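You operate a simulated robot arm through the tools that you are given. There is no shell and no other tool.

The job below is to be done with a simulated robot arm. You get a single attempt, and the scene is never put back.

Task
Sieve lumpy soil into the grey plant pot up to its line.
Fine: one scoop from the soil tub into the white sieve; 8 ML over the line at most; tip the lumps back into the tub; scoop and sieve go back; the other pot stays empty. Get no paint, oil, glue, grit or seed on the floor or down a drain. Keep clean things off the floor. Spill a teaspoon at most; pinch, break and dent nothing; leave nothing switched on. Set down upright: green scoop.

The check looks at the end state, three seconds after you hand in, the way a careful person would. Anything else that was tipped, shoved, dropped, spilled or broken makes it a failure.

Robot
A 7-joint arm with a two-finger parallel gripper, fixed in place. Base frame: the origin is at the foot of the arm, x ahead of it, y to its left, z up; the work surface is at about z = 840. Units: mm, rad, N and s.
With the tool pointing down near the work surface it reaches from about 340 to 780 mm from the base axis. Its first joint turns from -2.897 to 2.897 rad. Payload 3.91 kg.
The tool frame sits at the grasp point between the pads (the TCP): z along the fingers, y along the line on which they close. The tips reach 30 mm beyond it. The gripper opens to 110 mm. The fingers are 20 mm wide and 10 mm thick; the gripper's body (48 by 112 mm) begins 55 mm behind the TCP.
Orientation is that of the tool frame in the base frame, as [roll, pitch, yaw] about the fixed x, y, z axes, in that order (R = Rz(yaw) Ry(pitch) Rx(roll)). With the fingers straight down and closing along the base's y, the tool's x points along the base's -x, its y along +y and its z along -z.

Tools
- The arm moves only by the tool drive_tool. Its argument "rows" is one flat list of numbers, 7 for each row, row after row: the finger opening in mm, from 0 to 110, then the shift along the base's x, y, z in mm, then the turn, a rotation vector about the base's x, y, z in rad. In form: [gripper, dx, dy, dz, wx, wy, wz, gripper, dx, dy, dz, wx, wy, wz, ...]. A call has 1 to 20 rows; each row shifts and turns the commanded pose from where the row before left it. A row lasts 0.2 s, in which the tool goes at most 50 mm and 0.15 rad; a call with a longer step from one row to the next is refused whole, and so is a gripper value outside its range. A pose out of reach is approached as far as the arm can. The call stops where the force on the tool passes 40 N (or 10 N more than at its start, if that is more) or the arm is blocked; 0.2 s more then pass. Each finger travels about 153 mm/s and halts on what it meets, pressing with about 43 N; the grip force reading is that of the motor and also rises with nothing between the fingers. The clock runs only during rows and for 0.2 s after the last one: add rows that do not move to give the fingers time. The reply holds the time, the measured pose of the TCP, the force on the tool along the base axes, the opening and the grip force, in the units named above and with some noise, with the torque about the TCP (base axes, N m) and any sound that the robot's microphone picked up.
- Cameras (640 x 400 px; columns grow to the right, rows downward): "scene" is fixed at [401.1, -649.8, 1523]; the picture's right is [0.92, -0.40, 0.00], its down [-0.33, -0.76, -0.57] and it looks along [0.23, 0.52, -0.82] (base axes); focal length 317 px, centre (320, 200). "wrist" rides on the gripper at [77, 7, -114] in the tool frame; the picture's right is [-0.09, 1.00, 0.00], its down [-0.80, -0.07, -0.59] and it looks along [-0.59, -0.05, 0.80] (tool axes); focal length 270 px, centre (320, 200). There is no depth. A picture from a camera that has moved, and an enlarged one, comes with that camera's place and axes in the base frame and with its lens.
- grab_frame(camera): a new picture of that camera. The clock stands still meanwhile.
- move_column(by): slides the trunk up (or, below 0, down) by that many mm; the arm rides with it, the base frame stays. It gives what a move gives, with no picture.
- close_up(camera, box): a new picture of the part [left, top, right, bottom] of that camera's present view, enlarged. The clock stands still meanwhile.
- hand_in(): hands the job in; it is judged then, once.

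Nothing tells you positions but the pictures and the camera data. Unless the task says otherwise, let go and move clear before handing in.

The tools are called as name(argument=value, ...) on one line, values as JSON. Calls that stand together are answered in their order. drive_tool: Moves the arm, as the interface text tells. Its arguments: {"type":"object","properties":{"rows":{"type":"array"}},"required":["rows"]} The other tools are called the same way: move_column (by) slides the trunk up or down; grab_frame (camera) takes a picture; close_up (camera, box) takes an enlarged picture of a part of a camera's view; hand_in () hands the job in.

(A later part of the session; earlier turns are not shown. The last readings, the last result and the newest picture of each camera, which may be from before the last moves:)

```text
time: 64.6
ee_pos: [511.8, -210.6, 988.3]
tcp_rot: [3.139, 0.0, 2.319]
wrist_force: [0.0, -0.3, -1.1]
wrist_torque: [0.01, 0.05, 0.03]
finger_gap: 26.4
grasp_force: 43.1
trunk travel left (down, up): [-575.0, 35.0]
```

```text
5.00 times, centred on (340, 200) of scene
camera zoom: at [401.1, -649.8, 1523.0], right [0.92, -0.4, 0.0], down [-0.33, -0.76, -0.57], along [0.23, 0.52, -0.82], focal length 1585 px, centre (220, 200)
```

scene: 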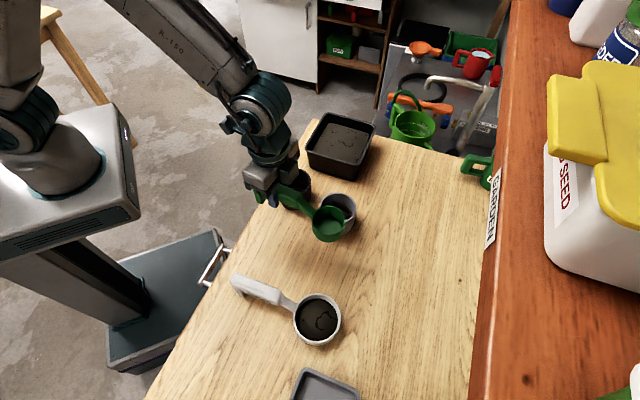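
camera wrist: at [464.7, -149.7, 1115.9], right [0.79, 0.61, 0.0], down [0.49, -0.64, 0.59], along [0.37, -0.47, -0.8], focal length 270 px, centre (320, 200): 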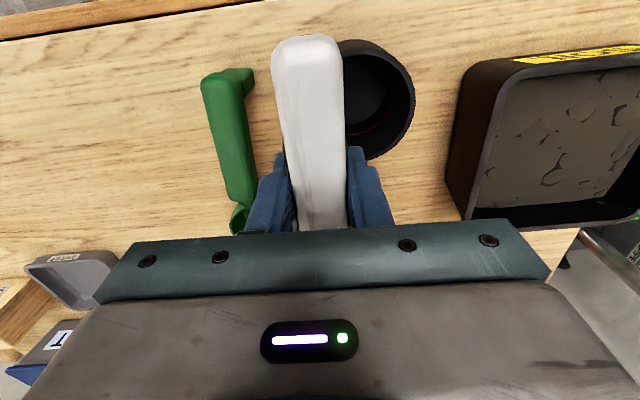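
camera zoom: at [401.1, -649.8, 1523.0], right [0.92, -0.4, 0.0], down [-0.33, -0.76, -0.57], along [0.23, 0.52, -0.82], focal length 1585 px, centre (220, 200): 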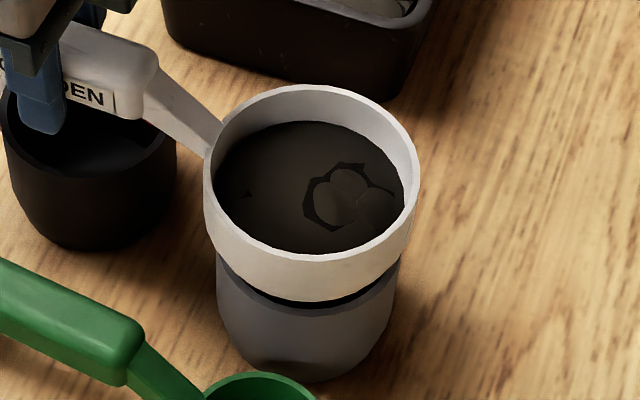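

The soil level in the sieve hasn't changed. I'll try a small sideways shake of ±4 mm along the handle axis.

drive_tool(rows=[20, 2.7, -2.9, 0, 0, 0, 0, 20, -5.4, 5.8, 0, 0, 0, 0, 20, 5.4, -5.8, 0, 0, 0, 0, 20, -5.4, 5.8, 0, 0, 0, 0, 20, 5.4, -5.8, 0, 0, 0, 0, 20, -5.4, 5.8, 0, 0, 0, 0, 20, 2.7, -2.9, 0, 0, 0, 0, 20, 0, 0, 0, 0, 0, 0])

close_up(camera="scene", box=[290, 160, 390, 240])

```text
time: 66.4
ee_pos: [514.0, -210.1, 987.8]
tcp_rot: [3.138, 0.0, 2.318]
wrist_force: [-0.3, -1.0, -1.2]
wrist_torque: [0.04, 0.04, -0.03]
finger_gap: 26.6
grasp_force: 43.2
trunk travel left (down, up): [-575.0, 35.0]
```

```text
5.00 times, centred on (340, 200) of scene
camera zoom: at [401.1, -649.8, 1523.0], right [0.92, -0.4, 0.0], down [-0.33, -0.76, -0.57], along [0.23, 0.52, -0.82], focal length 1585 px, centre (220, 200)
```

zoom: 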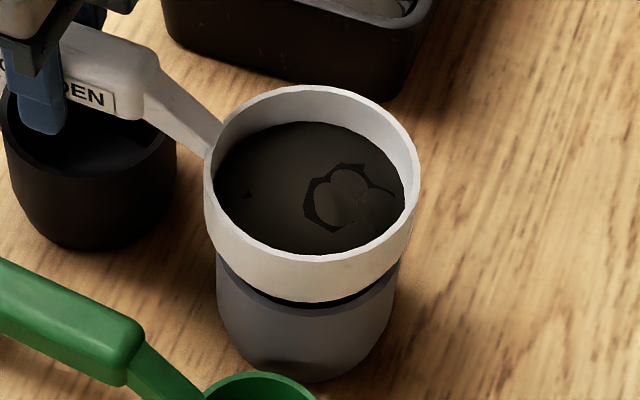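

Still no change. I'll make the vertical shake stronger (20 mm strokes), which keeps the sieve centred over the pot.

drive_tool(rows=[20, -1, -0.5, 18, 0, 0, 0, 20, 0, 0, -18, 0, 0, 0, 20, 0, 0, 18, 0, 0, 0, 20, 0, 0, -18, 0, 0, 0, 20, 0, 0, 18, 0, 0, 0, 20, 0, 0, -18, 0, 0, 0, 20, 0, 0, 0, 0, 0, 0])

close_up(camera="scene", box=[290, 160, 390, 240])

```text
time: 68.0
ee_pos: [513.2, -211.4, 986.9]
tcp_rot: [3.141, 0.0, 2.319]
wrist_force: [0.0, -0.2, -2.6]
wrist_torque: [0.05, -0.02, -0.04]
finger_gap: 26.5
grasp_force: 42.5
trunk travel left (down, up): [-575.0, 35.0]
```

```text
5.00 times, centred on (340, 200) of scene
camera zoom: at [401.1, -649.8, 1523.0], right [0.92, -0.4, 0.0], down [-0.33, -0.76, -0.57], along [0.23, 0.52, -0.82], focal length 1585 px, centre (220, 200)
```

zoom: 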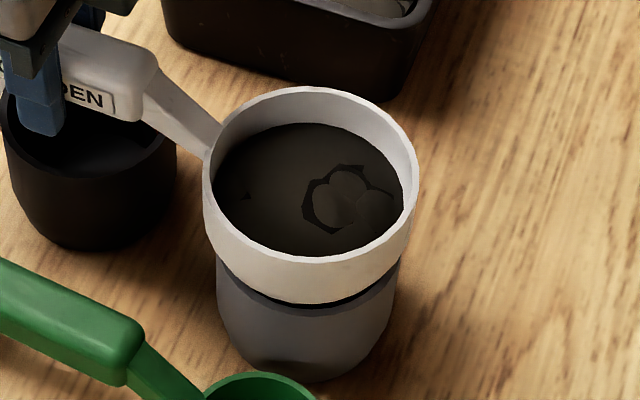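

Vertical motion doesn't sieve it. I'll use a firmer sideways shake of ±8 mm for a few strokes and look again.

drive_tool(rows=[20, 5.4, -5.9, 0, 0, 0, 0, 20, -10.9, 11.7, 0, 0, 0, 0, 20, 10.9, -11.7, 0, 0, 0, 0, 20, -10.9, 11.7, 0, 0, 0, 0, 20, 10.9, -11.7, 0, 0, 0, 0, 20, -5.4, 5.9, 0, 0, 0, 0, 20, 0, 0, 0, 0, 0, 0])

close_up(camera="scene", box=[290, 160, 390, 240])

```text
time: 69.6
ee_pos: [511.8, -212.1, 988.4]
tcp_rot: [3.14, 0.001, 2.319]
wrist_force: [0.1, 0.2, -1.8]
wrist_torque: [0.02, 0.04, 0.06]
finger_gap: 26.5
grasp_force: 42.9
trunk travel left (down, up): [-575.0, 35.0]
```

```text
5.00 times, centred on (340, 200) of scene
camera zoom: at [401.1, -649.8, 1523.0], right [0.92, -0.4, 0.0], down [-0.33, -0.76, -0.57], along [0.23, 0.52, -0.82], focal length 1585 px, centre (220, 200)
```

zoom: 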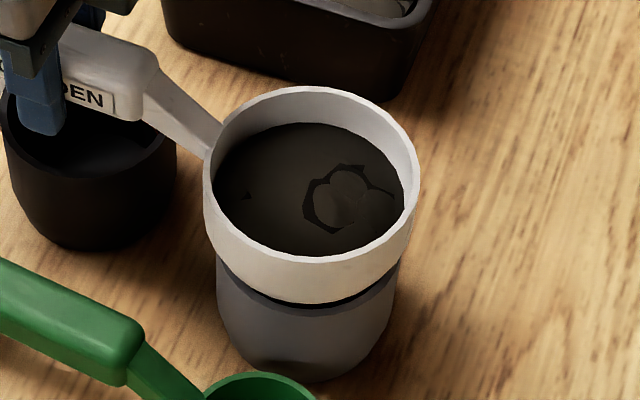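

Still nothing is passing. I'll increase the sideways stroke to ±12 mm for just two cycles and check both the level and the bench.

drive_tool(rows=[20, 8.2, -8.8, 0, 0, 0, 0, 20, -16.3, 17.6, 0, 0, 0, 0, 20, 16.3, -17.6, 0, 0, 0, 0, 20, -16.3, 17.6, 0, 0, 0, 0, 20, 8.1, -8.8, 0, 0, 0, 0, 20, 0, 0, 0, 0, 0, 0])

close_up(camera="scene", box=[290, 160, 390, 240])

```text
time: 71.0
ee_pos: [512.4, -212.3, 988.3]
tcp_rot: [3.141, 0.001, 2.318]
wrist_force: [0.0, -0.6, -1.3]
wrist_torque: [0.05, 0.04, 0.01]
finger_gap: 26.6
grasp_force: 43.2
trunk travel left (down, up): [-575.0, 35.0]
```

```text
5.00 times, centred on (340, 200) of scene
camera zoom: at [401.1, -649.8, 1523.0], right [0.92, -0.4, 0.0], down [-0.33, -0.76, -0.57], along [0.23, 0.52, -0.82], focal length 1585 px, centre (220, 200)
```

zoom: 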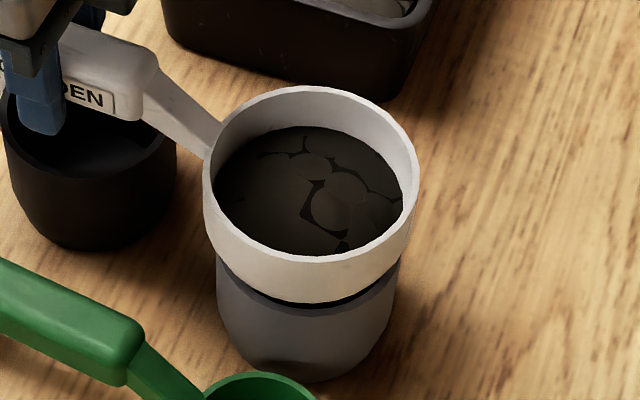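

That stroke works: the level in the sieve dropped and more lumps show, with the bench still clean. I'll raise the sieve straight up slowly so the scene camera can see into the pot.

drive_tool(rows=[20, 0, 0, 4, 0, 0, 0, 20, 0, 0, 8, 0, 0, 0, 20, 0, 0, 12, 0, 0, 0, 20, 0, 0, 13, 0, 0, 0, 20, 0, 0, 13, 0, 0, 0, 20, 0, 0, 13, 0, 0, 0, 20, 0, 0, 13, 0, 0, 0, 20, 0, 0, 13, 0, 0, 0, 20, 0, 0, 12, 0, 0, 0, 20, 0, 0, 8, 0, 0, 0, 20, 0, 0, 4, 0, 0, 0, 20, 0, 0, 0, 0, 0, 0])

close_up(camera="scene", box=[300, 170, 380, 240])

close_up(camera="scene", box=[280, 130, 400, 220])

```text
time: 73.6
ee_pos: [511.6, -210.8, 1100.9]
tcp_rot: [3.138, 0.002, 2.32]
wrist_force: [1.0, -0.1, -1.8]
wrist_torque: [0.02, 0.03, 0.0]
finger_gap: 26.5
grasp_force: 42.7
trunk travel left (down, up): [-575.0, 35.0]
```

```text
5.71 times, centred on (340, 205) of scene
camera zoom: at [401.1, -649.8, 1523.0], right [0.92, -0.4, 0.0], down [-0.33, -0.76, -0.57], along [0.23, 0.52, -0.82], focal length 1811 px, centre (206, 171)
```

zoom: 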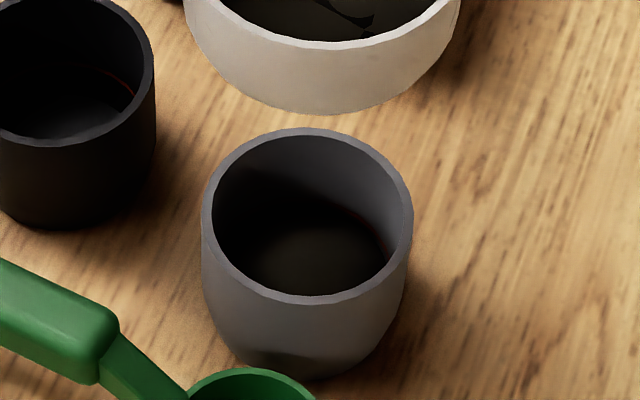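

```text
4.44 times, centred on (340, 175) of scene
camera zoom: at [401.1, -649.8, 1523.0], right [0.92, -0.4, 0.0], down [-0.33, -0.76, -0.57], along [0.23, 0.52, -0.82], focal length 1409 px, centre (231, 311)
```

zoom: 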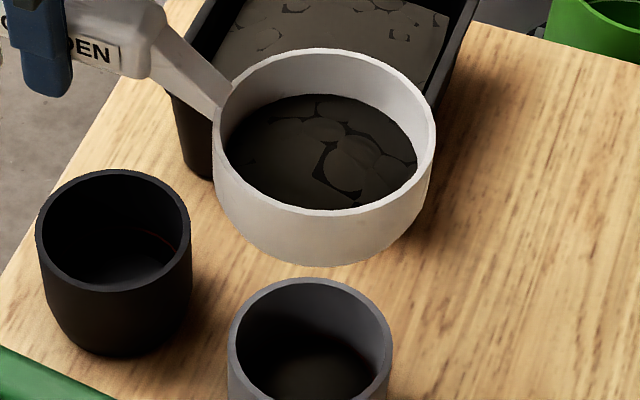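

The pot interior is shaded by the sieve. I'll zoom further to compare the soil surface with the red line.

close_up(camera="scene", box=[322, 190, 360, 226])

grab_frame(camera="wrist")

```text
11.11 times, centred on (341, 208) of scene
camera zoom: at [401.1, -649.8, 1523.0], right [0.92, -0.4, 0.0], down [-0.33, -0.76, -0.57], along [0.23, 0.52, -0.82], focal length 3522 px, centre (87, 111)
```

zoom: 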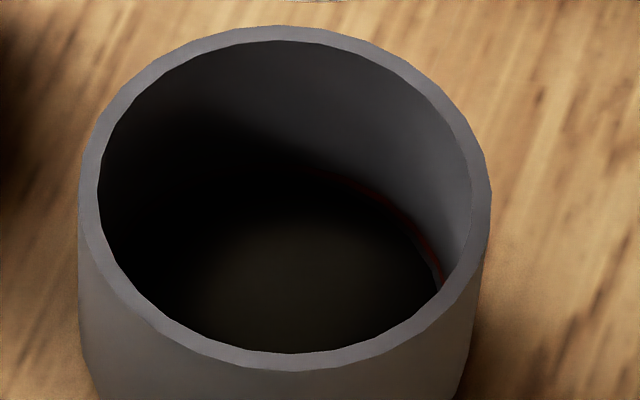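

```text
taken
camera wrist: at [464.2, -149.2, 1215.4], right [0.79, 0.61, 0.0], down [0.49, -0.64, 0.59], along [0.37, -0.47, -0.8], focal length 270 px, centre (320, 200)
```

wrist: 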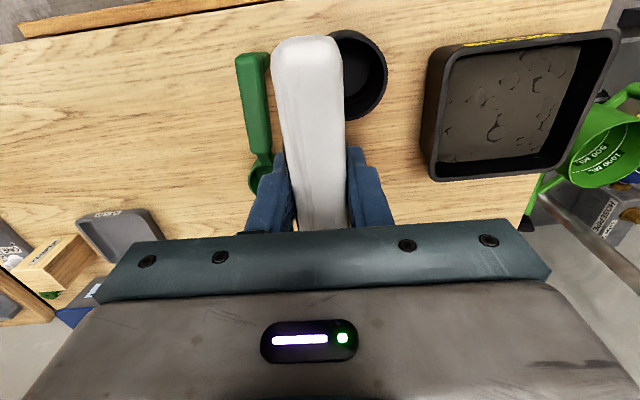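

The soil now looks close to the line but the shading makes it hard to judge. I'll move the sieve slowly over the tub, where any stray grain is harmless, and view the pot in full light.

drive_tool(rows=[20, 1.5, 2.8, 0, 0, 0, 0, 20, 3.5, 6.6, 0, 0, 0, 0, 20, 5.5, 10.4, 0, 0, 0, 0, 20, 6.5, 12.2, 0, 0, 0, 0, 20, 6.6, 12.4, 0, 0, 0, 0, 20, 6.6, 12.4, 0, 0, 0, 0, 20, 6.6, 12.4, 0, 0, 0, 0, 20, 6.6, 12.4, 0, 0, 0, 0, 20, 6.6, 12.4, 0, 0, 0, 0, 20, 6.6, 12.4, 0, 0, 0, 0, 20, 6.6, 12.4, 0, 0, 0, 0, 20, 6.6, 12.4, 0, 0, 0, 0, 20, 6.6, 12.4, 0, 0, 0, 0, 20, 6.6, 12.4, 0, 0, 0, 0, 20, 6.5, 12.2, 0, 0, 0, 0, 20, 5.5, 10.4, 0, 0, 0, 0, 20, 3.5, 6.6, 0, 0, 0, 0, 20, 1.5, 2.8, 0, 0, 0, 0, 20, 0, 0, 0, 0, 0, 0])

grab_frame(camera="scene")

close_up(camera="scene", box=[322, 190, 360, 226])

grab_frame(camera="wrist")

```text
time: 77.6
ee_pos: [611.0, -22.2, 1101.2]
tcp_rot: [3.14, 0.001, 2.321]
wrist_force: [0.2, -0.4, -1.6]
wrist_torque: [0.03, 0.05, -0.01]
finger_gap: 26.0
grasp_force: 42.9
trunk travel left (down, up): [-575.0, 35.0]
```

```text
taken
```

scene: 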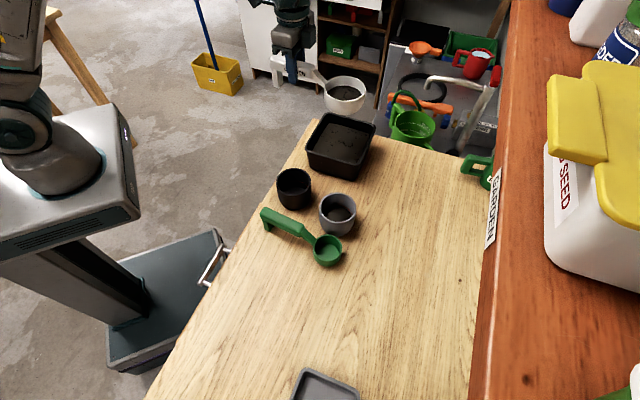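

```text
11.11 times, centred on (341, 208) of scene
camera zoom: at [401.1, -649.8, 1523.0], right [0.92, -0.4, 0.0], down [-0.33, -0.76, -0.57], along [0.23, 0.52, -0.82], focal length 3522 px, centre (87, 111)
```

zoom: 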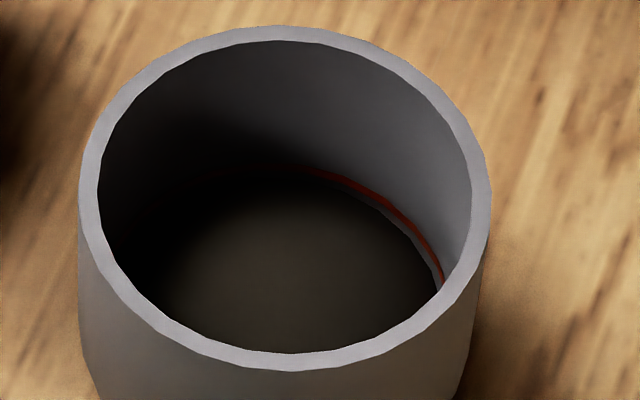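

```text
taken
camera wrist: at [564.3, 39.0, 1215.3], right [0.79, 0.61, 0.0], down [0.49, -0.64, 0.59], along [0.37, -0.47, -0.8], focal length 270 px, centre (320, 200)
```

wrist: 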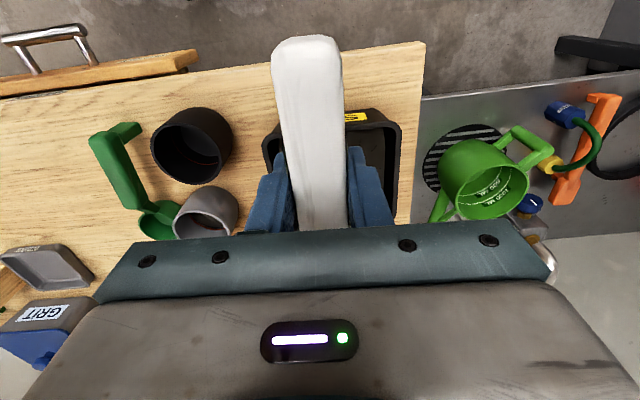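

In the light I can see the red line with a thin grey band of wall still showing below it. I'll zoom in on it.

close_up(camera="scene", box=[336, 198, 354, 218])

close_up(camera="wrist", box=[165, 175, 245, 245])

```text
16.00 times, centred on (345, 208) of scene
camera zoom: at [401.1, -649.8, 1523.0], right [0.92, -0.4, 0.0], down [-0.33, -0.76, -0.57], along [0.23, 0.52, -0.82], focal length 5071 px, centre (-80, 72)
```

zoom: 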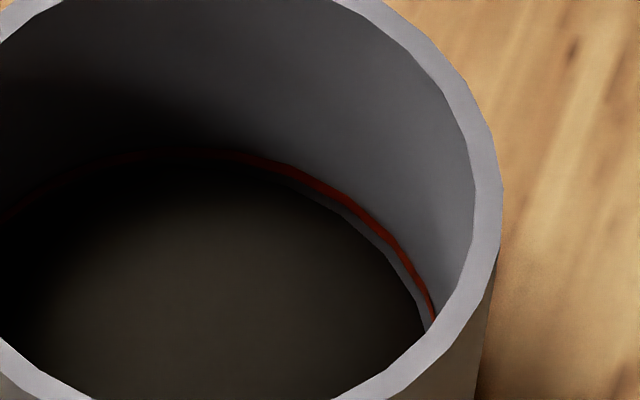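

```text
5.71 times, centred on (205, 210) of wrist
camera zoom: at [564.3, 39.0, 1215.3], right [0.79, 0.61, 0.0], down [0.49, -0.64, 0.59], along [0.37, -0.47, -0.8], focal length 1544 px, centre (977, 143)
```

zoom: 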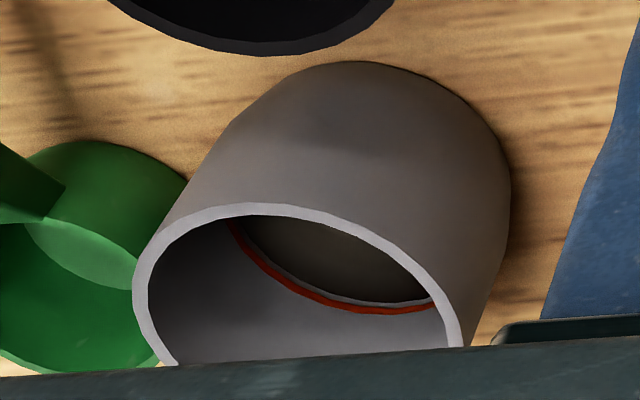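

Roughly half of the gap is filled. I'll zoom further for an accurate reading of what remains.

close_up(camera="wrist", box=[208, 212, 244, 232])

close_up(camera="scene", box=[341, 200, 353, 212])

```text
16.00 times, centred on (226, 222) of wrist
camera zoom: at [564.3, 39.0, 1215.3], right [0.79, 0.61, 0.0], down [0.49, -0.64, 0.59], along [0.37, -0.47, -0.8], focal length 4325 px, centre (1824, -152)
```

zoom: 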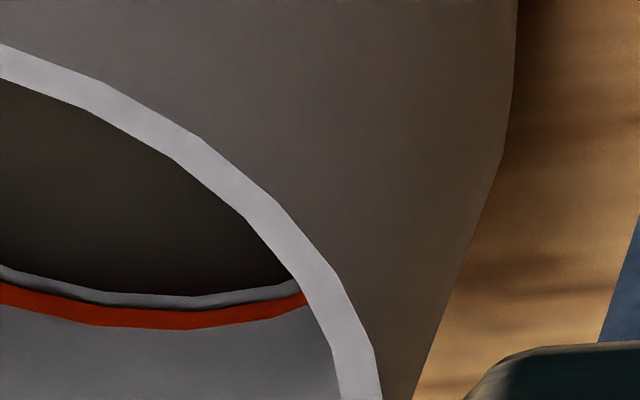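

```text
16.00 times, centred on (347, 206) of scene
camera zoom: at [401.1, -649.8, 1523.0], right [0.92, -0.4, 0.0], down [-0.33, -0.76, -0.57], along [0.23, 0.52, -0.82], focal length 5071 px, centre (-112, 104)
```

zoom: 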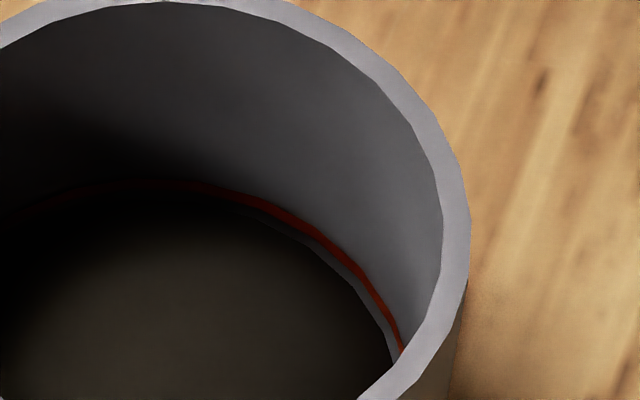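

The surface is about 2 mm under the line's lower edge and about 3.4 mm below its centre. Three firm strokes raised it about 3.8 mm, roughly 5 ml each. I'll return over the pot the same slow way, lower the sieve, and give two more strokes.

drive_tool(rows=[20, -1.5, -2.8, 0, 0, 0, 0, 20, -3.5, -6.6, 0, 0, 0, 0, 20, -5.5, -10.4, 0, 0, 0, 0, 20, -6.5, -12.2, 0, 0, 0, 0, 20, -6.6, -12.4, 0, 0, 0, 0, 20, -6.6, -12.4, 0, 0, 0, 0, 20, -6.6, -12.4, 0, 0, 0, 0, 20, -6.6, -12.4, 0, 0, 0, 0, 20, -6.6, -12.4, 0, 0, 0, 0, 20, -6.6, -12.4, 0, 0, 0, 0, 20, -6.6, -12.4, 0, 0, 0, 0, 20, -6.6, -12.4, 0, 0, 0, 0, 20, -6.6, -12.4, 0, 0, 0, 0, 20, -6.6, -12.4, 0, 0, 0, 0, 20, -6.5, -12.2, 0, 0, 0, 0, 20, -5.5, -10.4, 0, 0, 0, 0, 20, -3.5, -6.6, 0, 0, 0, 0, 20, -1.5, -2.8, 0, 0, 0, 0, 20, 0, 0, 0, 0, 0, 0])

close_up(camera="scene", box=[270, 130, 400, 240])

```text
time: 81.6
ee_pos: [512.3, -211.2, 1101.3]
tcp_rot: [3.141, 0.001, 2.318]
wrist_force: [0.7, 0.1, -2.2]
wrist_torque: [0.07, 0.05, -0.01]
finger_gap: 26.6
grasp_force: 43.0
trunk travel left (down, up): [-575.0, 35.0]
```

```text
3.64 times, centred on (335, 185) of scene
camera zoom: at [401.1, -649.8, 1523.0], right [0.92, -0.4, 0.0], down [-0.33, -0.76, -0.57], along [0.23, 0.52, -0.82], focal length 1152 px, centre (266, 254)
```

zoom: 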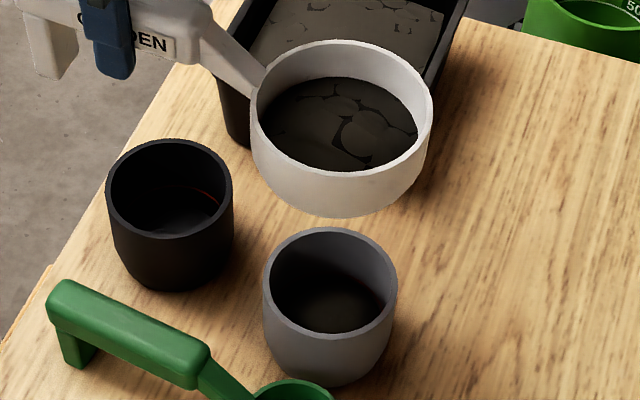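

I'm back above the pot. I'll lower the sieve to the same height as before.

drive_tool(rows=[20, 0, 0, -4, 0, 0, 0, 20, 0, 0, -8, 0, 0, 0, 20, 0, 0, -12, 0, 0, 0, 20, 0, 0, -13, 0, 0, 0, 20, 0, 0, -13, 0, 0, 0, 20, 0, 0, -13, 0, 0, 0, 20, 0, 0, -13, 0, 0, 0, 20, 0, 0, -13, 0, 0, 0, 20, 0, 0, -12, 0, 0, 0, 20, 0, 0, -8, 0, 0, 0, 20, 0, 0, -4, 0, 0, 0, 20, 0, 0, 0, 0, 0, 0])

close_up(camera="scene", box=[290, 160, 390, 240])

```text
time: 84.2
ee_pos: [511.4, -211.6, 988.3]
tcp_rot: [3.139, 0.0, 2.321]
wrist_force: [0.0, -0.2, -1.7]
wrist_torque: [0.04, 0.0, -0.01]
finger_gap: 26.4
grasp_force: 42.7
trunk travel left (down, up): [-575.0, 35.0]
```

```text
5.00 times, centred on (340, 200) of scene
camera zoom: at [401.1, -649.8, 1523.0], right [0.92, -0.4, 0.0], down [-0.33, -0.76, -0.57], along [0.23, 0.52, -0.82], focal length 1585 px, centre (220, 200)
```

zoom: 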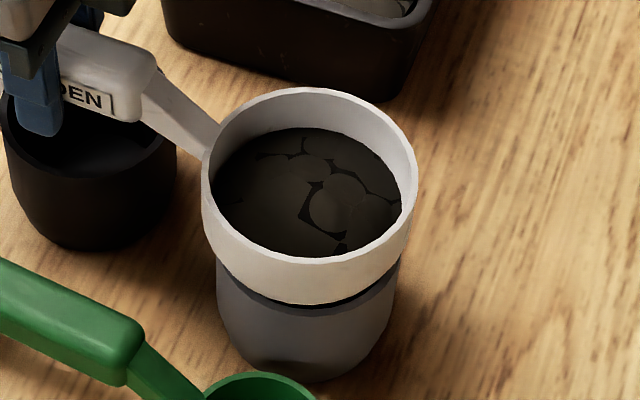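

The sieve is in position and its contents match what I saw before. I'll give two firm strokes now, with slow half-strokes either side.

drive_tool(rows=[20, 4.1, -4.4, 0, 0, 0, 0, 20, 4.1, -4.4, 0, 0, 0, 0, 20, -16.3, 17.6, 0, 0, 0, 0, 20, 16.3, -17.6, 0, 0, 0, 0, 20, -4.1, 4.4, 0, 0, 0, 0, 20, -4.1, 4.4, 0, 0, 0, 0, 20, 0, 0, 0, 0, 0, 0])

close_up(camera="scene", box=[290, 160, 390, 240])

```text
time: 85.8
ee_pos: [510.1, -210.9, 987.2]
tcp_rot: [3.139, 0.0, 2.32]
wrist_force: [0.2, 0.3, -1.5]
wrist_torque: [0.02, 0.06, -0.01]
finger_gap: 26.7
grasp_force: 43.4
trunk travel left (down, up): [-575.0, 35.0]
```

```text
5.00 times, centred on (340, 200) of scene
camera zoom: at [401.1, -649.8, 1523.0], right [0.92, -0.4, 0.0], down [-0.33, -0.76, -0.57], along [0.23, 0.52, -0.82], focal length 1585 px, centre (220, 200)
```

zoom: 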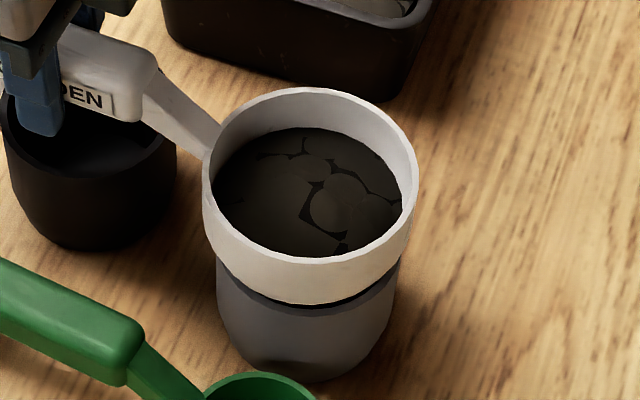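

There's almost no change from just two strokes, so it seems to need sustained shaking. I'll do a slightly longer burst, still shorter than the first one that worked.

drive_tool(rows=[20, 8.2, -8.8, 0, 0, 0, 0, 20, -16.3, 17.6, 0, 0, 0, 0, 20, 16.3, -17.6, 0, 0, 0, 0, 20, -8.2, 8.8, 0, 0, 0, 0, 20, 0, 0, 0, 0, 0, 0])

close_up(camera="scene", box=[290, 160, 390, 240])

```text
time: 87.0
ee_pos: [511.4, -211.7, 988.6]
tcp_rot: [3.139, 0.0, 2.32]
wrist_force: [0.2, 0.5, -0.8]
wrist_torque: [0.01, 0.02, 0.0]
finger_gap: 26.6
grasp_force: 43.0
trunk travel left (down, up): [-575.0, 35.0]
```

```text
5.00 times, centred on (340, 200) of scene
camera zoom: at [401.1, -649.8, 1523.0], right [0.92, -0.4, 0.0], down [-0.33, -0.76, -0.57], along [0.23, 0.52, -0.82], focal length 1585 px, centre (220, 200)
```

zoom: 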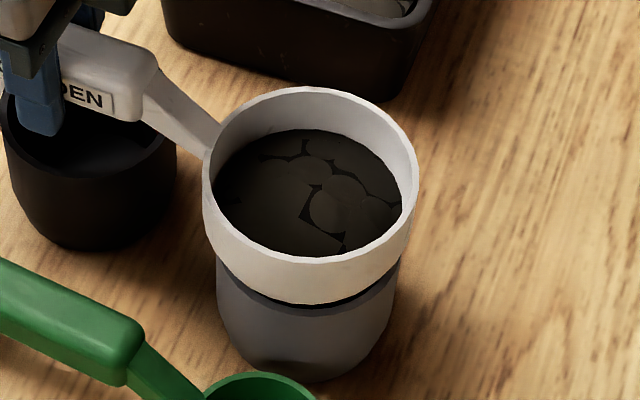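

A small amount passed that time. One more identical short burst should still be well within the margin, and then I'll inspect the pot.

drive_tool(rows=[20, 8.2, -8.8, 0, 0, 0, 0, 20, -16.3, 17.6, 0, 0, 0, 0, 20, 16.3, -17.6, 0, 0, 0, 0, 20, -8.2, 8.8, 0, 0, 0, 0, 20, 0, 0, 0, 0, 0, 0])

close_up(camera="scene", box=[290, 160, 390, 240])

```text
time: 88.2
ee_pos: [512.5, -211.4, 987.1]
tcp_rot: [3.139, 0.001, 2.319]
wrist_force: [-0.4, 0.2, -1.0]
wrist_torque: [0.04, 0.05, 0.04]
finger_gap: 26.4
grasp_force: 42.8
trunk travel left (down, up): [-575.0, 35.0]
```

```text
5.00 times, centred on (340, 200) of scene
camera zoom: at [401.1, -649.8, 1523.0], right [0.92, -0.4, 0.0], down [-0.33, -0.76, -0.57], along [0.23, 0.52, -0.82], focal length 1585 px, centre (220, 200)
```

zoom: 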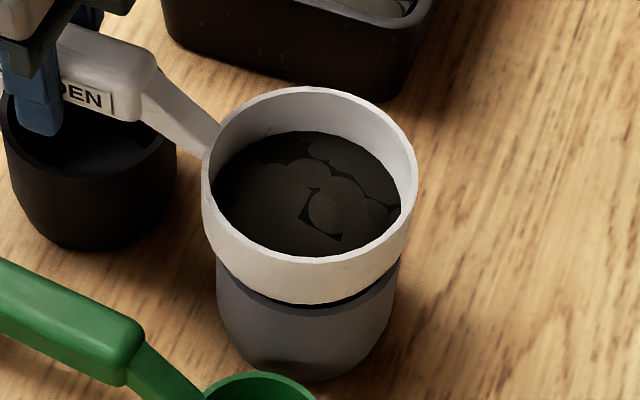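

The sieve level has dropped about as much again as after the first burst, so the pot should be near its line. I'll raise the sieve and take it slowly over the tub to inspect.

drive_tool(rows=[20, 0, 0, 4, 0, 0, 0, 20, 0, 0, 8, 0, 0, 0, 20, 0, 0, 12, 0, 0, 0, 20, 0, 0, 13, 0, 0, 0, 20, 0, 0, 13, 0, 0, 0, 20, 0, 0, 13, 0, 0, 0, 20, 0, 0, 13, 0, 0, 0, 20, 0, 0, 13, 0, 0, 0, 20, 0, 0, 12, 0, 0, 0, 20, 0, 0, 8, 0, 0, 0, 20, 0, 0, 4, 0, 0, 0, 20, 0, 0, 0, 0, 0, 0])

drive_tool(rows=[20, 1.5, 2.8, 0, 0, 0, 0, 20, 3.5, 6.6, 0, 0, 0, 0, 20, 5.5, 10.4, 0, 0, 0, 0, 20, 6.5, 12.2, 0, 0, 0, 0, 20, 6.6, 12.4, 0, 0, 0, 0, 20, 6.6, 12.4, 0, 0, 0, 0, 20, 6.6, 12.4, 0, 0, 0, 0, 20, 6.6, 12.4, 0, 0, 0, 0, 20, 6.6, 12.4, 0, 0, 0, 0, 20, 6.6, 12.4, 0, 0, 0, 0, 20, 6.6, 12.4, 0, 0, 0, 0, 20, 6.6, 12.4, 0, 0, 0, 0, 20, 6.6, 12.4, 0, 0, 0, 0, 20, 6.6, 12.4, 0, 0, 0, 0, 20, 6.5, 12.2, 0, 0, 0, 0, 20, 5.5, 10.4, 0, 0, 0, 0, 20, 3.5, 6.6, 0, 0, 0, 0, 20, 1.5, 2.8, 0, 0, 0, 0, 20, 0, 0, 0, 0, 0, 0])

close_up(camera="wrist", box=[208, 212, 244, 232])

close_up(camera="scene", box=[322, 190, 360, 226])

grab_frame(camera="scene")

```text
time: 90.8
ee_pos: [512.2, -211.7, 1100.0]
tcp_rot: [3.141, -0.001, 2.319]
wrist_force: [0.4, 0.3, -1.2]
wrist_torque: [0.04, 0.05, 0.03]
finger_gap: 26.7
grasp_force: 43.0
trunk travel left (down, up): [-575.0, 35.0]
```

```text
time: 94.8
ee_pos: [611.0, -23.4, 1098.8]
tcp_rot: [3.14, 0.0, 2.32]
wrist_force: [-0.3, -0.2, -2.1]
wrist_torque: [0.0, 0.05, 0.01]
finger_gap: 26.3
grasp_force: 43.1
trunk travel left (down, up): [-575.0, 35.0]
```

```text
16.00 times, centred on (226, 222) of wrist
camera zoom: at [564.2, 39.2, 1214.9], right [0.79, 0.61, 0.0], down [0.49, -0.64, 0.59], along [0.37, -0.47, -0.8], focal length 4325 px, centre (1824, -152)
```

zoom: 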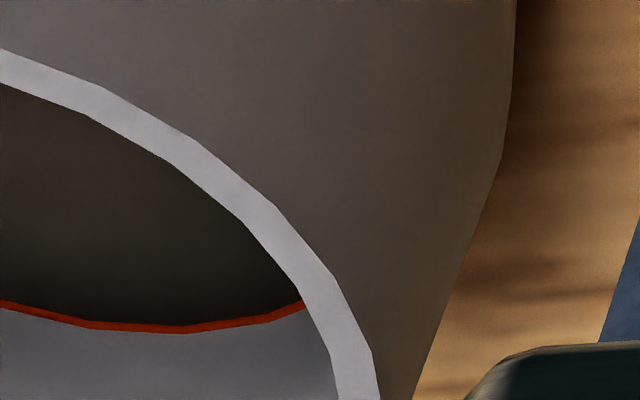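

```text
11.11 times, centred on (341, 208) of scene
camera zoom: at [401.1, -649.8, 1523.0], right [0.92, -0.4, 0.0], down [-0.33, -0.76, -0.57], along [0.23, 0.52, -0.82], focal length 3522 px, centre (87, 111)
```

zoom: 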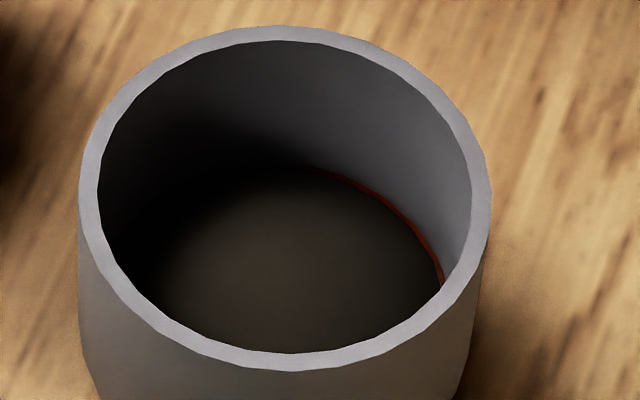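

```text
taken
```

scene: 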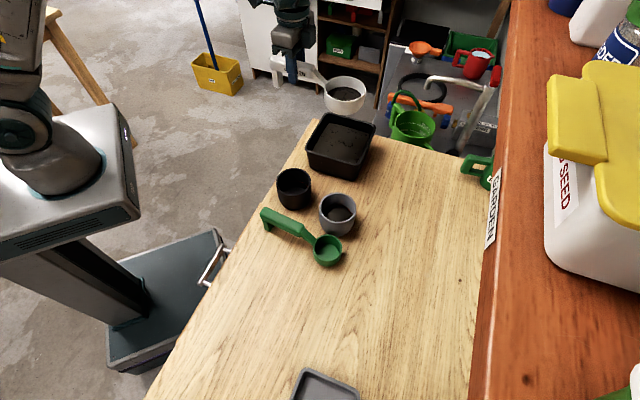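

The soil surface is now right at the red line: the line's lower half is covered and its upper half shows. That's the fill I want, so sieving is finished. The sieve is over the tub, so I'll turn it slightly, lower it, and get ready to tip the lumps back.

drive_tool(rows=[20, 3, 2.3, -5, 0, 0, -0.03, 20, 6, 4.6, -10, 0, 0, -0.055, 20, 6.5, 5, -10, 0, 0, -0.056, 20, 6.5, 5, -10, 0, 0, -0.056, 20, 6.5, 5, -10, 0, 0, -0.056, 20, 6.5, 5, -10, 0, 0, -0.056, 20, 6, 4.6, -10, 0, 0, -0.055, 20, 4.3, 3.3, -8, 0, 0, -0.036, 20, 2.5, 2, -4, 0, 0, -0.02, 20, 0, 0, 0, 0, 0, 0])

close_up(camera="scene", box=[270, 60, 410, 180])

grab_frame(camera="wrist")

```text
time: 97.0
ee_pos: [658.7, 12.4, 1024.2]
tcp_rot: [3.14, 0.001, 1.899]
wrist_force: [0.3, 1.5, -1.8]
wrist_torque: [0.02, 0.02, -0.01]
finger_gap: 26.6
grasp_force: 43.2
trunk travel left (down, up): [-575.0, 35.0]
```

```text
3.33 times, centred on (340, 120) of scene
camera zoom: at [401.1, -649.8, 1523.0], right [0.92, -0.4, 0.0], down [-0.33, -0.76, -0.57], along [0.23, 0.52, -0.82], focal length 1056 px, centre (253, 467)
```

zoom: 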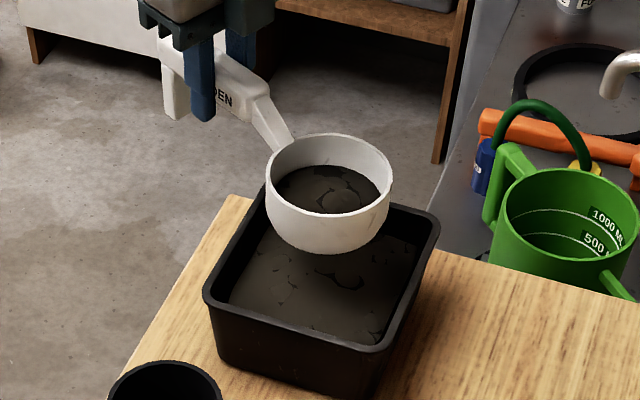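

```text
taken
camera wrist: at [641.1, 90.0, 1137.9], right [0.97, 0.24, 0.0], down [0.19, -0.78, 0.59], along [0.14, -0.58, -0.8], focal length 270 px, centre (320, 200)
```

wrist: 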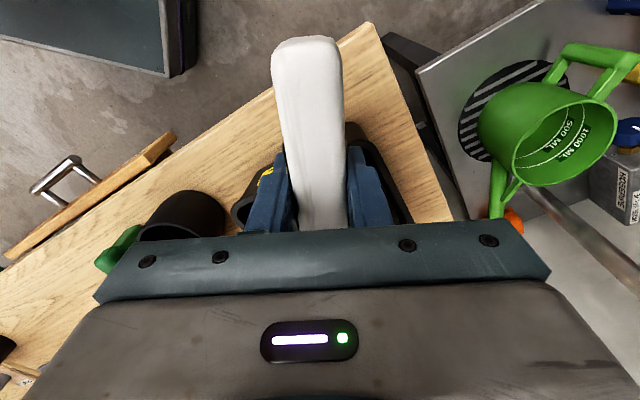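

The sieve cup is centred over the tub. I'll roll it toward the robot to tip the lumps out into the tub.

drive_tool(rows=[20, 0, 0, 0, 0.0162, -0.0473, 0, 20, 0, 0, 0, 0.0323, -0.0946, 0, 20, 0, 0, 0, 0.0323, -0.0946, 0, 20, 0, 0, 0, 0.0323, -0.0946, 0, 20, 0, 0, 0, 0.0323, -0.0946, 0, 20, 0, 0, 0, 0.0323, -0.0946, 0, 20, 0, 0, 0, 0.0323, -0.0946, 0, 20, 0, 0, 0, 0.0323, -0.0946, 0, 20, 0, 0, 0, 0, 0, 0])

close_up(camera="scene", box=[270, 60, 410, 180])

```text
time: 99.0
ee_pos: [658.4, 13.7, 1023.7]
tcp_rot: [2.389, 0.001, 1.901]
wrist_force: [-1.1, -0.9, -1.3]
wrist_torque: [0.01, 0.02, 0.03]
finger_gap: 26.6
grasp_force: 43.0
trunk travel left (down, up): [-575.0, 35.0]
```

```text
3.33 times, centred on (340, 120) of scene
camera zoom: at [401.1, -649.8, 1523.0], right [0.92, -0.4, 0.0], down [-0.33, -0.76, -0.57], along [0.23, 0.52, -0.82], focal length 1056 px, centre (253, 467)
```

zoom: 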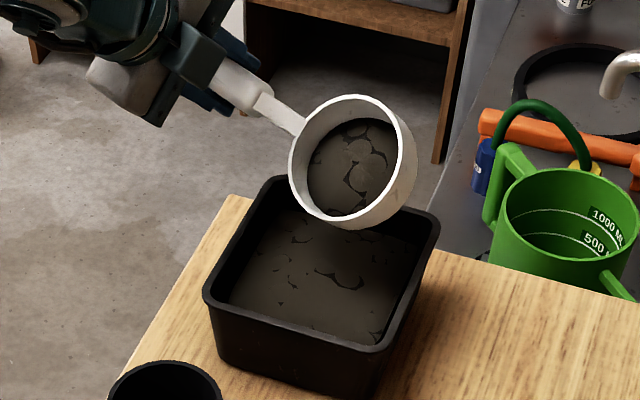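

The sieve is at 43° and the lumps are holding. I'll continue to about 90°.

drive_tool(rows=[20, -1.2, -0.4, 0, 0.0323, -0.0946, 0, 20, -1.2, -0.4, 0, 0.0323, -0.0946, 0, 20, -1.2, -0.4, 0, 0.0323, -0.0946, 0, 20, -1.2, -0.4, 0, 0.0323, -0.0946, 0, 20, -1.2, -0.4, 0, 0.0323, -0.0946, 0, 20, -1.2, -0.4, 0, 0.0323, -0.0946, 0, 20, -1.2, -0.4, 0, 0.0323, -0.0946, 0, 20, -1.2, -0.4, 0, 0.0323, -0.0946, 0, 20, 0, 0, 0, 0, 0, 0])

close_up(camera="scene", box=[240, 60, 410, 200])

grab_frame(camera="scene")

```text
time: 101.0
ee_pos: [650.1, 10.3, 1023.3]
tcp_rot: [1.588, 0.0, 1.9]
wrist_force: [0.4, -0.1, -1.5]
wrist_torque: [0.01, 0.06, 0.02]
finger_gap: 26.4
grasp_force: 42.8
trunk travel left (down, up): [-575.0, 35.0]
```

```text
2.86 times, centred on (325, 130) of scene
camera zoom: at [401.1, -649.8, 1523.0], right [0.92, -0.4, 0.0], down [-0.33, -0.76, -0.57], along [0.23, 0.52, -0.82], focal length 906 px, centre (306, 400)
```

zoom: 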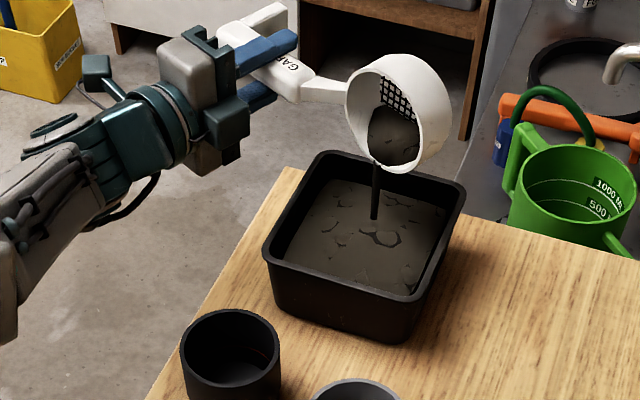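

```text
taken
```

scene: 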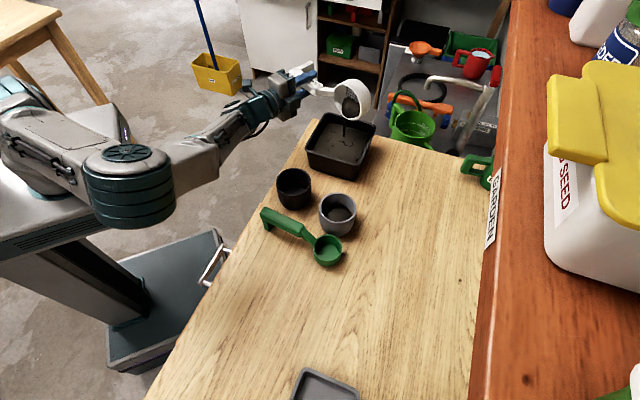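

A stream of soil is falling squarely into the tub. I'll keep rolling to about 128° while rising a little, so it empties.

drive_tool(rows=[20, 0, 0, 0, 0, 0, 0, 20, -2.5, -0.9, 3, 0.0323, -0.0946, 0, 20, -2.5, -0.9, 3, 0.0323, -0.0946, 0, 20, -2.5, -0.9, 3, 0.0323, -0.0946, 0, 20, -2.5, -0.9, 3, 0.0323, -0.0946, 0, 20, -2.5, -0.9, 3, 0.0323, -0.0946, 0, 20, -2.5, -0.9, 3, 0.0323, -0.0946, 0, 20, -2.5, -0.9, 3, 0.0323, -0.0946, 0, 20, 0, 0, 0, 0, 0, 0, 20, 0, 0, 0, 0, 0, 0])

close_up(camera="scene", box=[240, 60, 410, 200])

grab_frame(camera="wrist")

```text
time: 103.2
ee_pos: [633.4, 4.6, 1045.4]
tcp_rot: [0.89, 0.0, 1.901]
wrist_force: [1.1, 0.5, -1.5]
wrist_torque: [0.02, 0.04, 0.0]
finger_gap: 26.2
grasp_force: 43.4
trunk travel left (down, up): [-575.0, 35.0]
```

```text
2.86 times, centred on (325, 130) of scene
camera zoom: at [401.1, -649.8, 1523.0], right [0.92, -0.4, 0.0], down [-0.33, -0.76, -0.57], along [0.23, 0.52, -0.82], focal length 906 px, centre (306, 400)
```

zoom: 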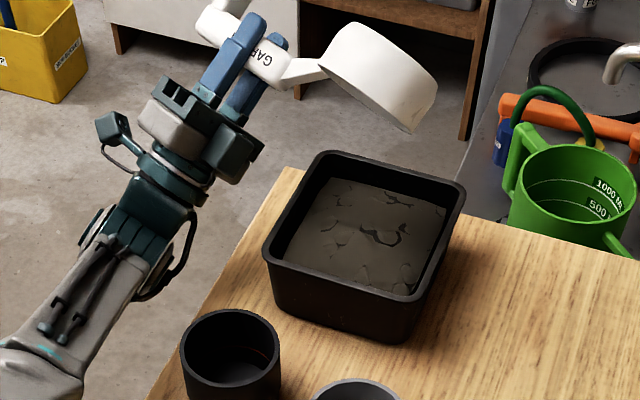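

```text
taken
camera wrist: at [518.9, 47.9, 977.8], right [-0.57, -0.29, 0.77], down [-0.14, -0.89, -0.43], along [0.81, -0.35, 0.47], focal length 270 px, centre (320, 200)
```

wrist: 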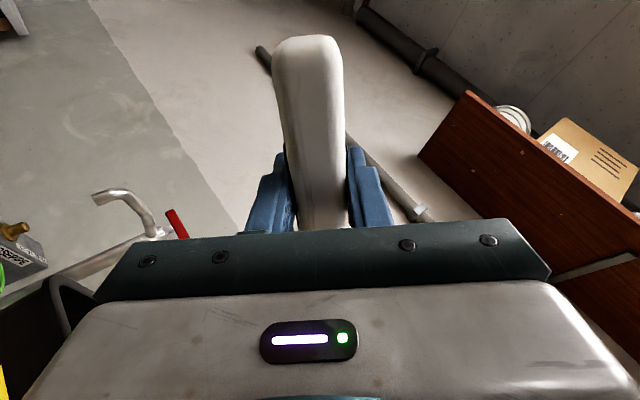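

The sieve is well past vertical and should be empty. I'll roll it partway back to see inside.

drive_tool(rows=[20, 2.5, 0.9, -2, -0.0452, 0.1324, 0, 20, 2.5, 0.9, -2, -0.0452, 0.1324, 0, 20, 2.5, 0.9, -2, -0.0452, 0.1324, 0, 20, 2.5, 0.9, -2, -0.0452, 0.1324, 0, 20, 2.5, 0.9, -2, -0.0452, 0.1324, 0, 20, 2.5, 0.9, -2, -0.0452, 0.1324, 0, 20, 2.5, 0.9, -2, -0.0452, 0.1324, 0, 20, 0, 0, 0, 0, 0, 0])

close_up(camera="scene", box=[270, 60, 410, 180])

```text
time: 105.0
ee_pos: [649.4, 9.8, 1030.3]
tcp_rot: [1.87, -0.001, 1.899]
wrist_force: [0.0, 0.1, -1.3]
wrist_torque: [0.04, 0.0, 0.01]
finger_gap: 26.4
grasp_force: 43.1
trunk travel left (down, up): [-575.0, 35.0]
```

```text
3.33 times, centred on (340, 120) of scene
camera zoom: at [401.1, -649.8, 1523.0], right [0.92, -0.4, 0.0], down [-0.33, -0.76, -0.57], along [0.23, 0.52, -0.82], focal length 1056 px, centre (253, 467)
```

zoom: 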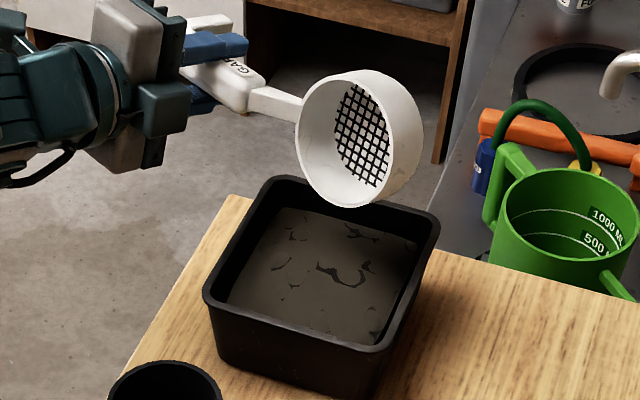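

The sieve is empty, with the clean mesh showing. I'll bring it fully upright, then carry it back toward its place.

drive_tool(rows=[20, 0, 0, 1, -0.0456, 0.1337, 0, 20, 0, 0, 1, -0.0456, 0.1337, 0, 20, 0, 0, 1, -0.0456, 0.1337, 0, 20, 0, 0, 1, -0.0456, 0.1337, 0, 20, 0, 0, 1, -0.0456, 0.1337, 0, 20, 0, 0, 1, -0.0456, 0.1337, 0, 20, 0, 0, 1, -0.0456, 0.1337, 0, 20, 0, 0, 1, -0.0456, 0.1337, 0, 20, 0, 0, 1, -0.0456, 0.1337, 0, 20, 0, 0, 0, 0, 0, 0])

close_up(camera="scene", box=[250, 50, 410, 190])

```text
time: 107.2
ee_pos: [650.4, 10.9, 1039.7]
tcp_rot: [-3.141, -0.002, 1.899]
wrist_force: [-0.6, -0.2, -0.6]
wrist_torque: [0.01, 0.0, -0.04]
finger_gap: 26.5
grasp_force: 43.0
trunk travel left (down, up): [-575.0, 35.0]
```

```text
2.86 times, centred on (330, 120) of scene
camera zoom: at [401.1, -649.8, 1523.0], right [0.92, -0.4, 0.0], down [-0.33, -0.76, -0.57], along [0.23, 0.52, -0.82], focal length 906 px, centre (291, 429)
```

zoom: 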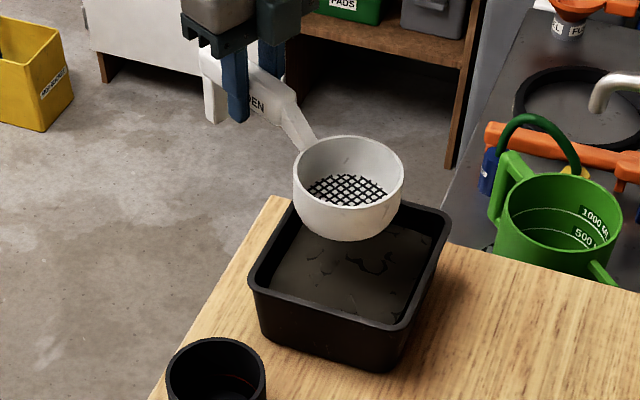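

The sieve is upright, empty and over the tub. I'll carry it back to above its original spot, well above everything on the bench.

drive_tool(rows=[20, -7.24, -11.08, 0, 0, 0, 0.0111, 20, -12.66, -19.4, 0, 0, 0, 0.0194, 20, -18.09, -27.71, 0, 0, 0, 0.0277, 20, -18.09, -27.71, 0, 0, 0, 0.0277, 20, -18.09, -27.71, 0, 0, 0, 0.0277, 20, -18.09, -27.71, 0, 0, 0, 0.0277, 20, -18.09, -27.71, 0, 0, 0, 0.0277, 20, -18.09, -27.71, 0, 0, 0, 0.0277, 20, -18.09, -27.71, 0, 0, 0, 0.0277, 20, -18.09, -27.71, 0, 0, 0, 0.0277, 20, -18.09, -27.71, 0, 0, 0, 0.0277, 20, -18.09, -27.71, 0, 0, 0, 0.0277, 20, -18.09, -27.71, 0, 0, 0, 0.0277, 20, -18.09, -27.71, 0, 0, 0, 0.0277, 20, -18.09, -27.71, 0, 0, 0, 0.0277, 20, -12.66, -19.4, 0, 0, 0, 0.0194, 20, -7.24, -11.08, 0, 0, 0, 0.0111, 20, 0, 0, 0, 0, 0, 0])

grab_frame(camera="scene")

```text
time: 111.0
ee_pos: [374.8, -410.7, 1039.7]
tcp_rot: [-3.141, -0.001, 2.322]
wrist_force: [0.3, -0.2, -0.4]
wrist_torque: [0.01, -0.01, 0.04]
finger_gap: 26.1
grasp_force: 42.9
trunk travel left (down, up): [-575.0, 35.0]
```

```text
taken
```

scene: 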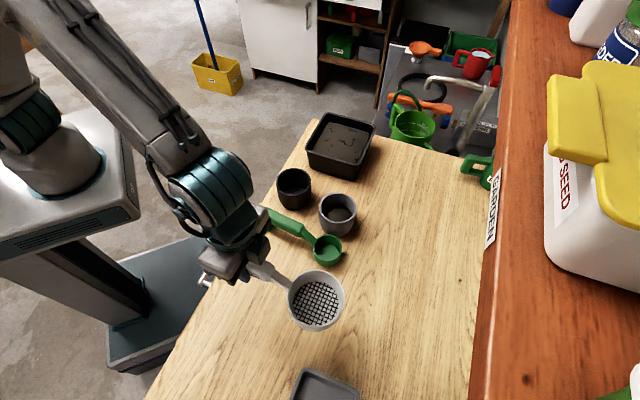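

The sieve is above its original spot. Before setting it down I'll recheck the pot level, the other pot and the bench for stray soil.

close_up(camera="scene", box=[322, 190, 360, 226])

close_up(camera="scene", box=[260, 110, 400, 250])

close_up(camera="scene", box=[200, 230, 400, 380])

```text
11.11 times, centred on (341, 208) of scene
camera zoom: at [401.1, -649.8, 1523.0], right [0.92, -0.4, 0.0], down [-0.33, -0.76, -0.57], along [0.23, 0.52, -0.82], focal length 3522 px, centre (87, 111)
```

zoom: 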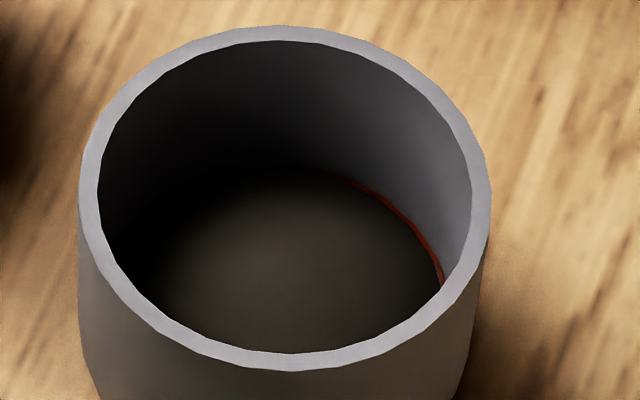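

```text
2.86 times, centred on (330, 180) of scene
camera zoom: at [401.1, -649.8, 1523.0], right [0.92, -0.4, 0.0], down [-0.33, -0.76, -0.57], along [0.23, 0.52, -0.82], focal length 906 px, centre (291, 257)
```

zoom: 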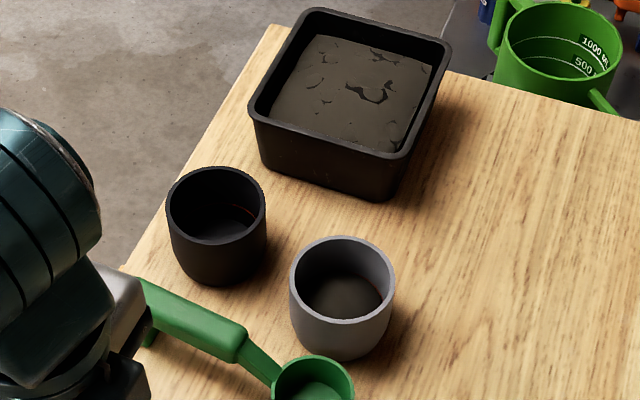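

```text
2.67 times, centred on (300, 305) of scene
camera zoom: at [401.1, -649.8, 1523.0], right [0.92, -0.4, 0.0], down [-0.33, -0.76, -0.57], along [0.23, 0.52, -0.82], focal length 845 px, centre (373, -80)
```

zoom: 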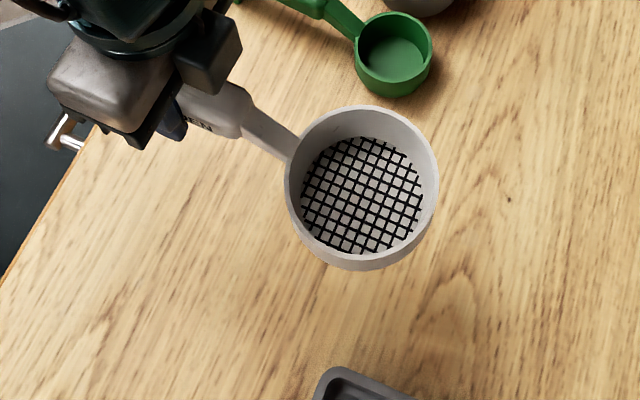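

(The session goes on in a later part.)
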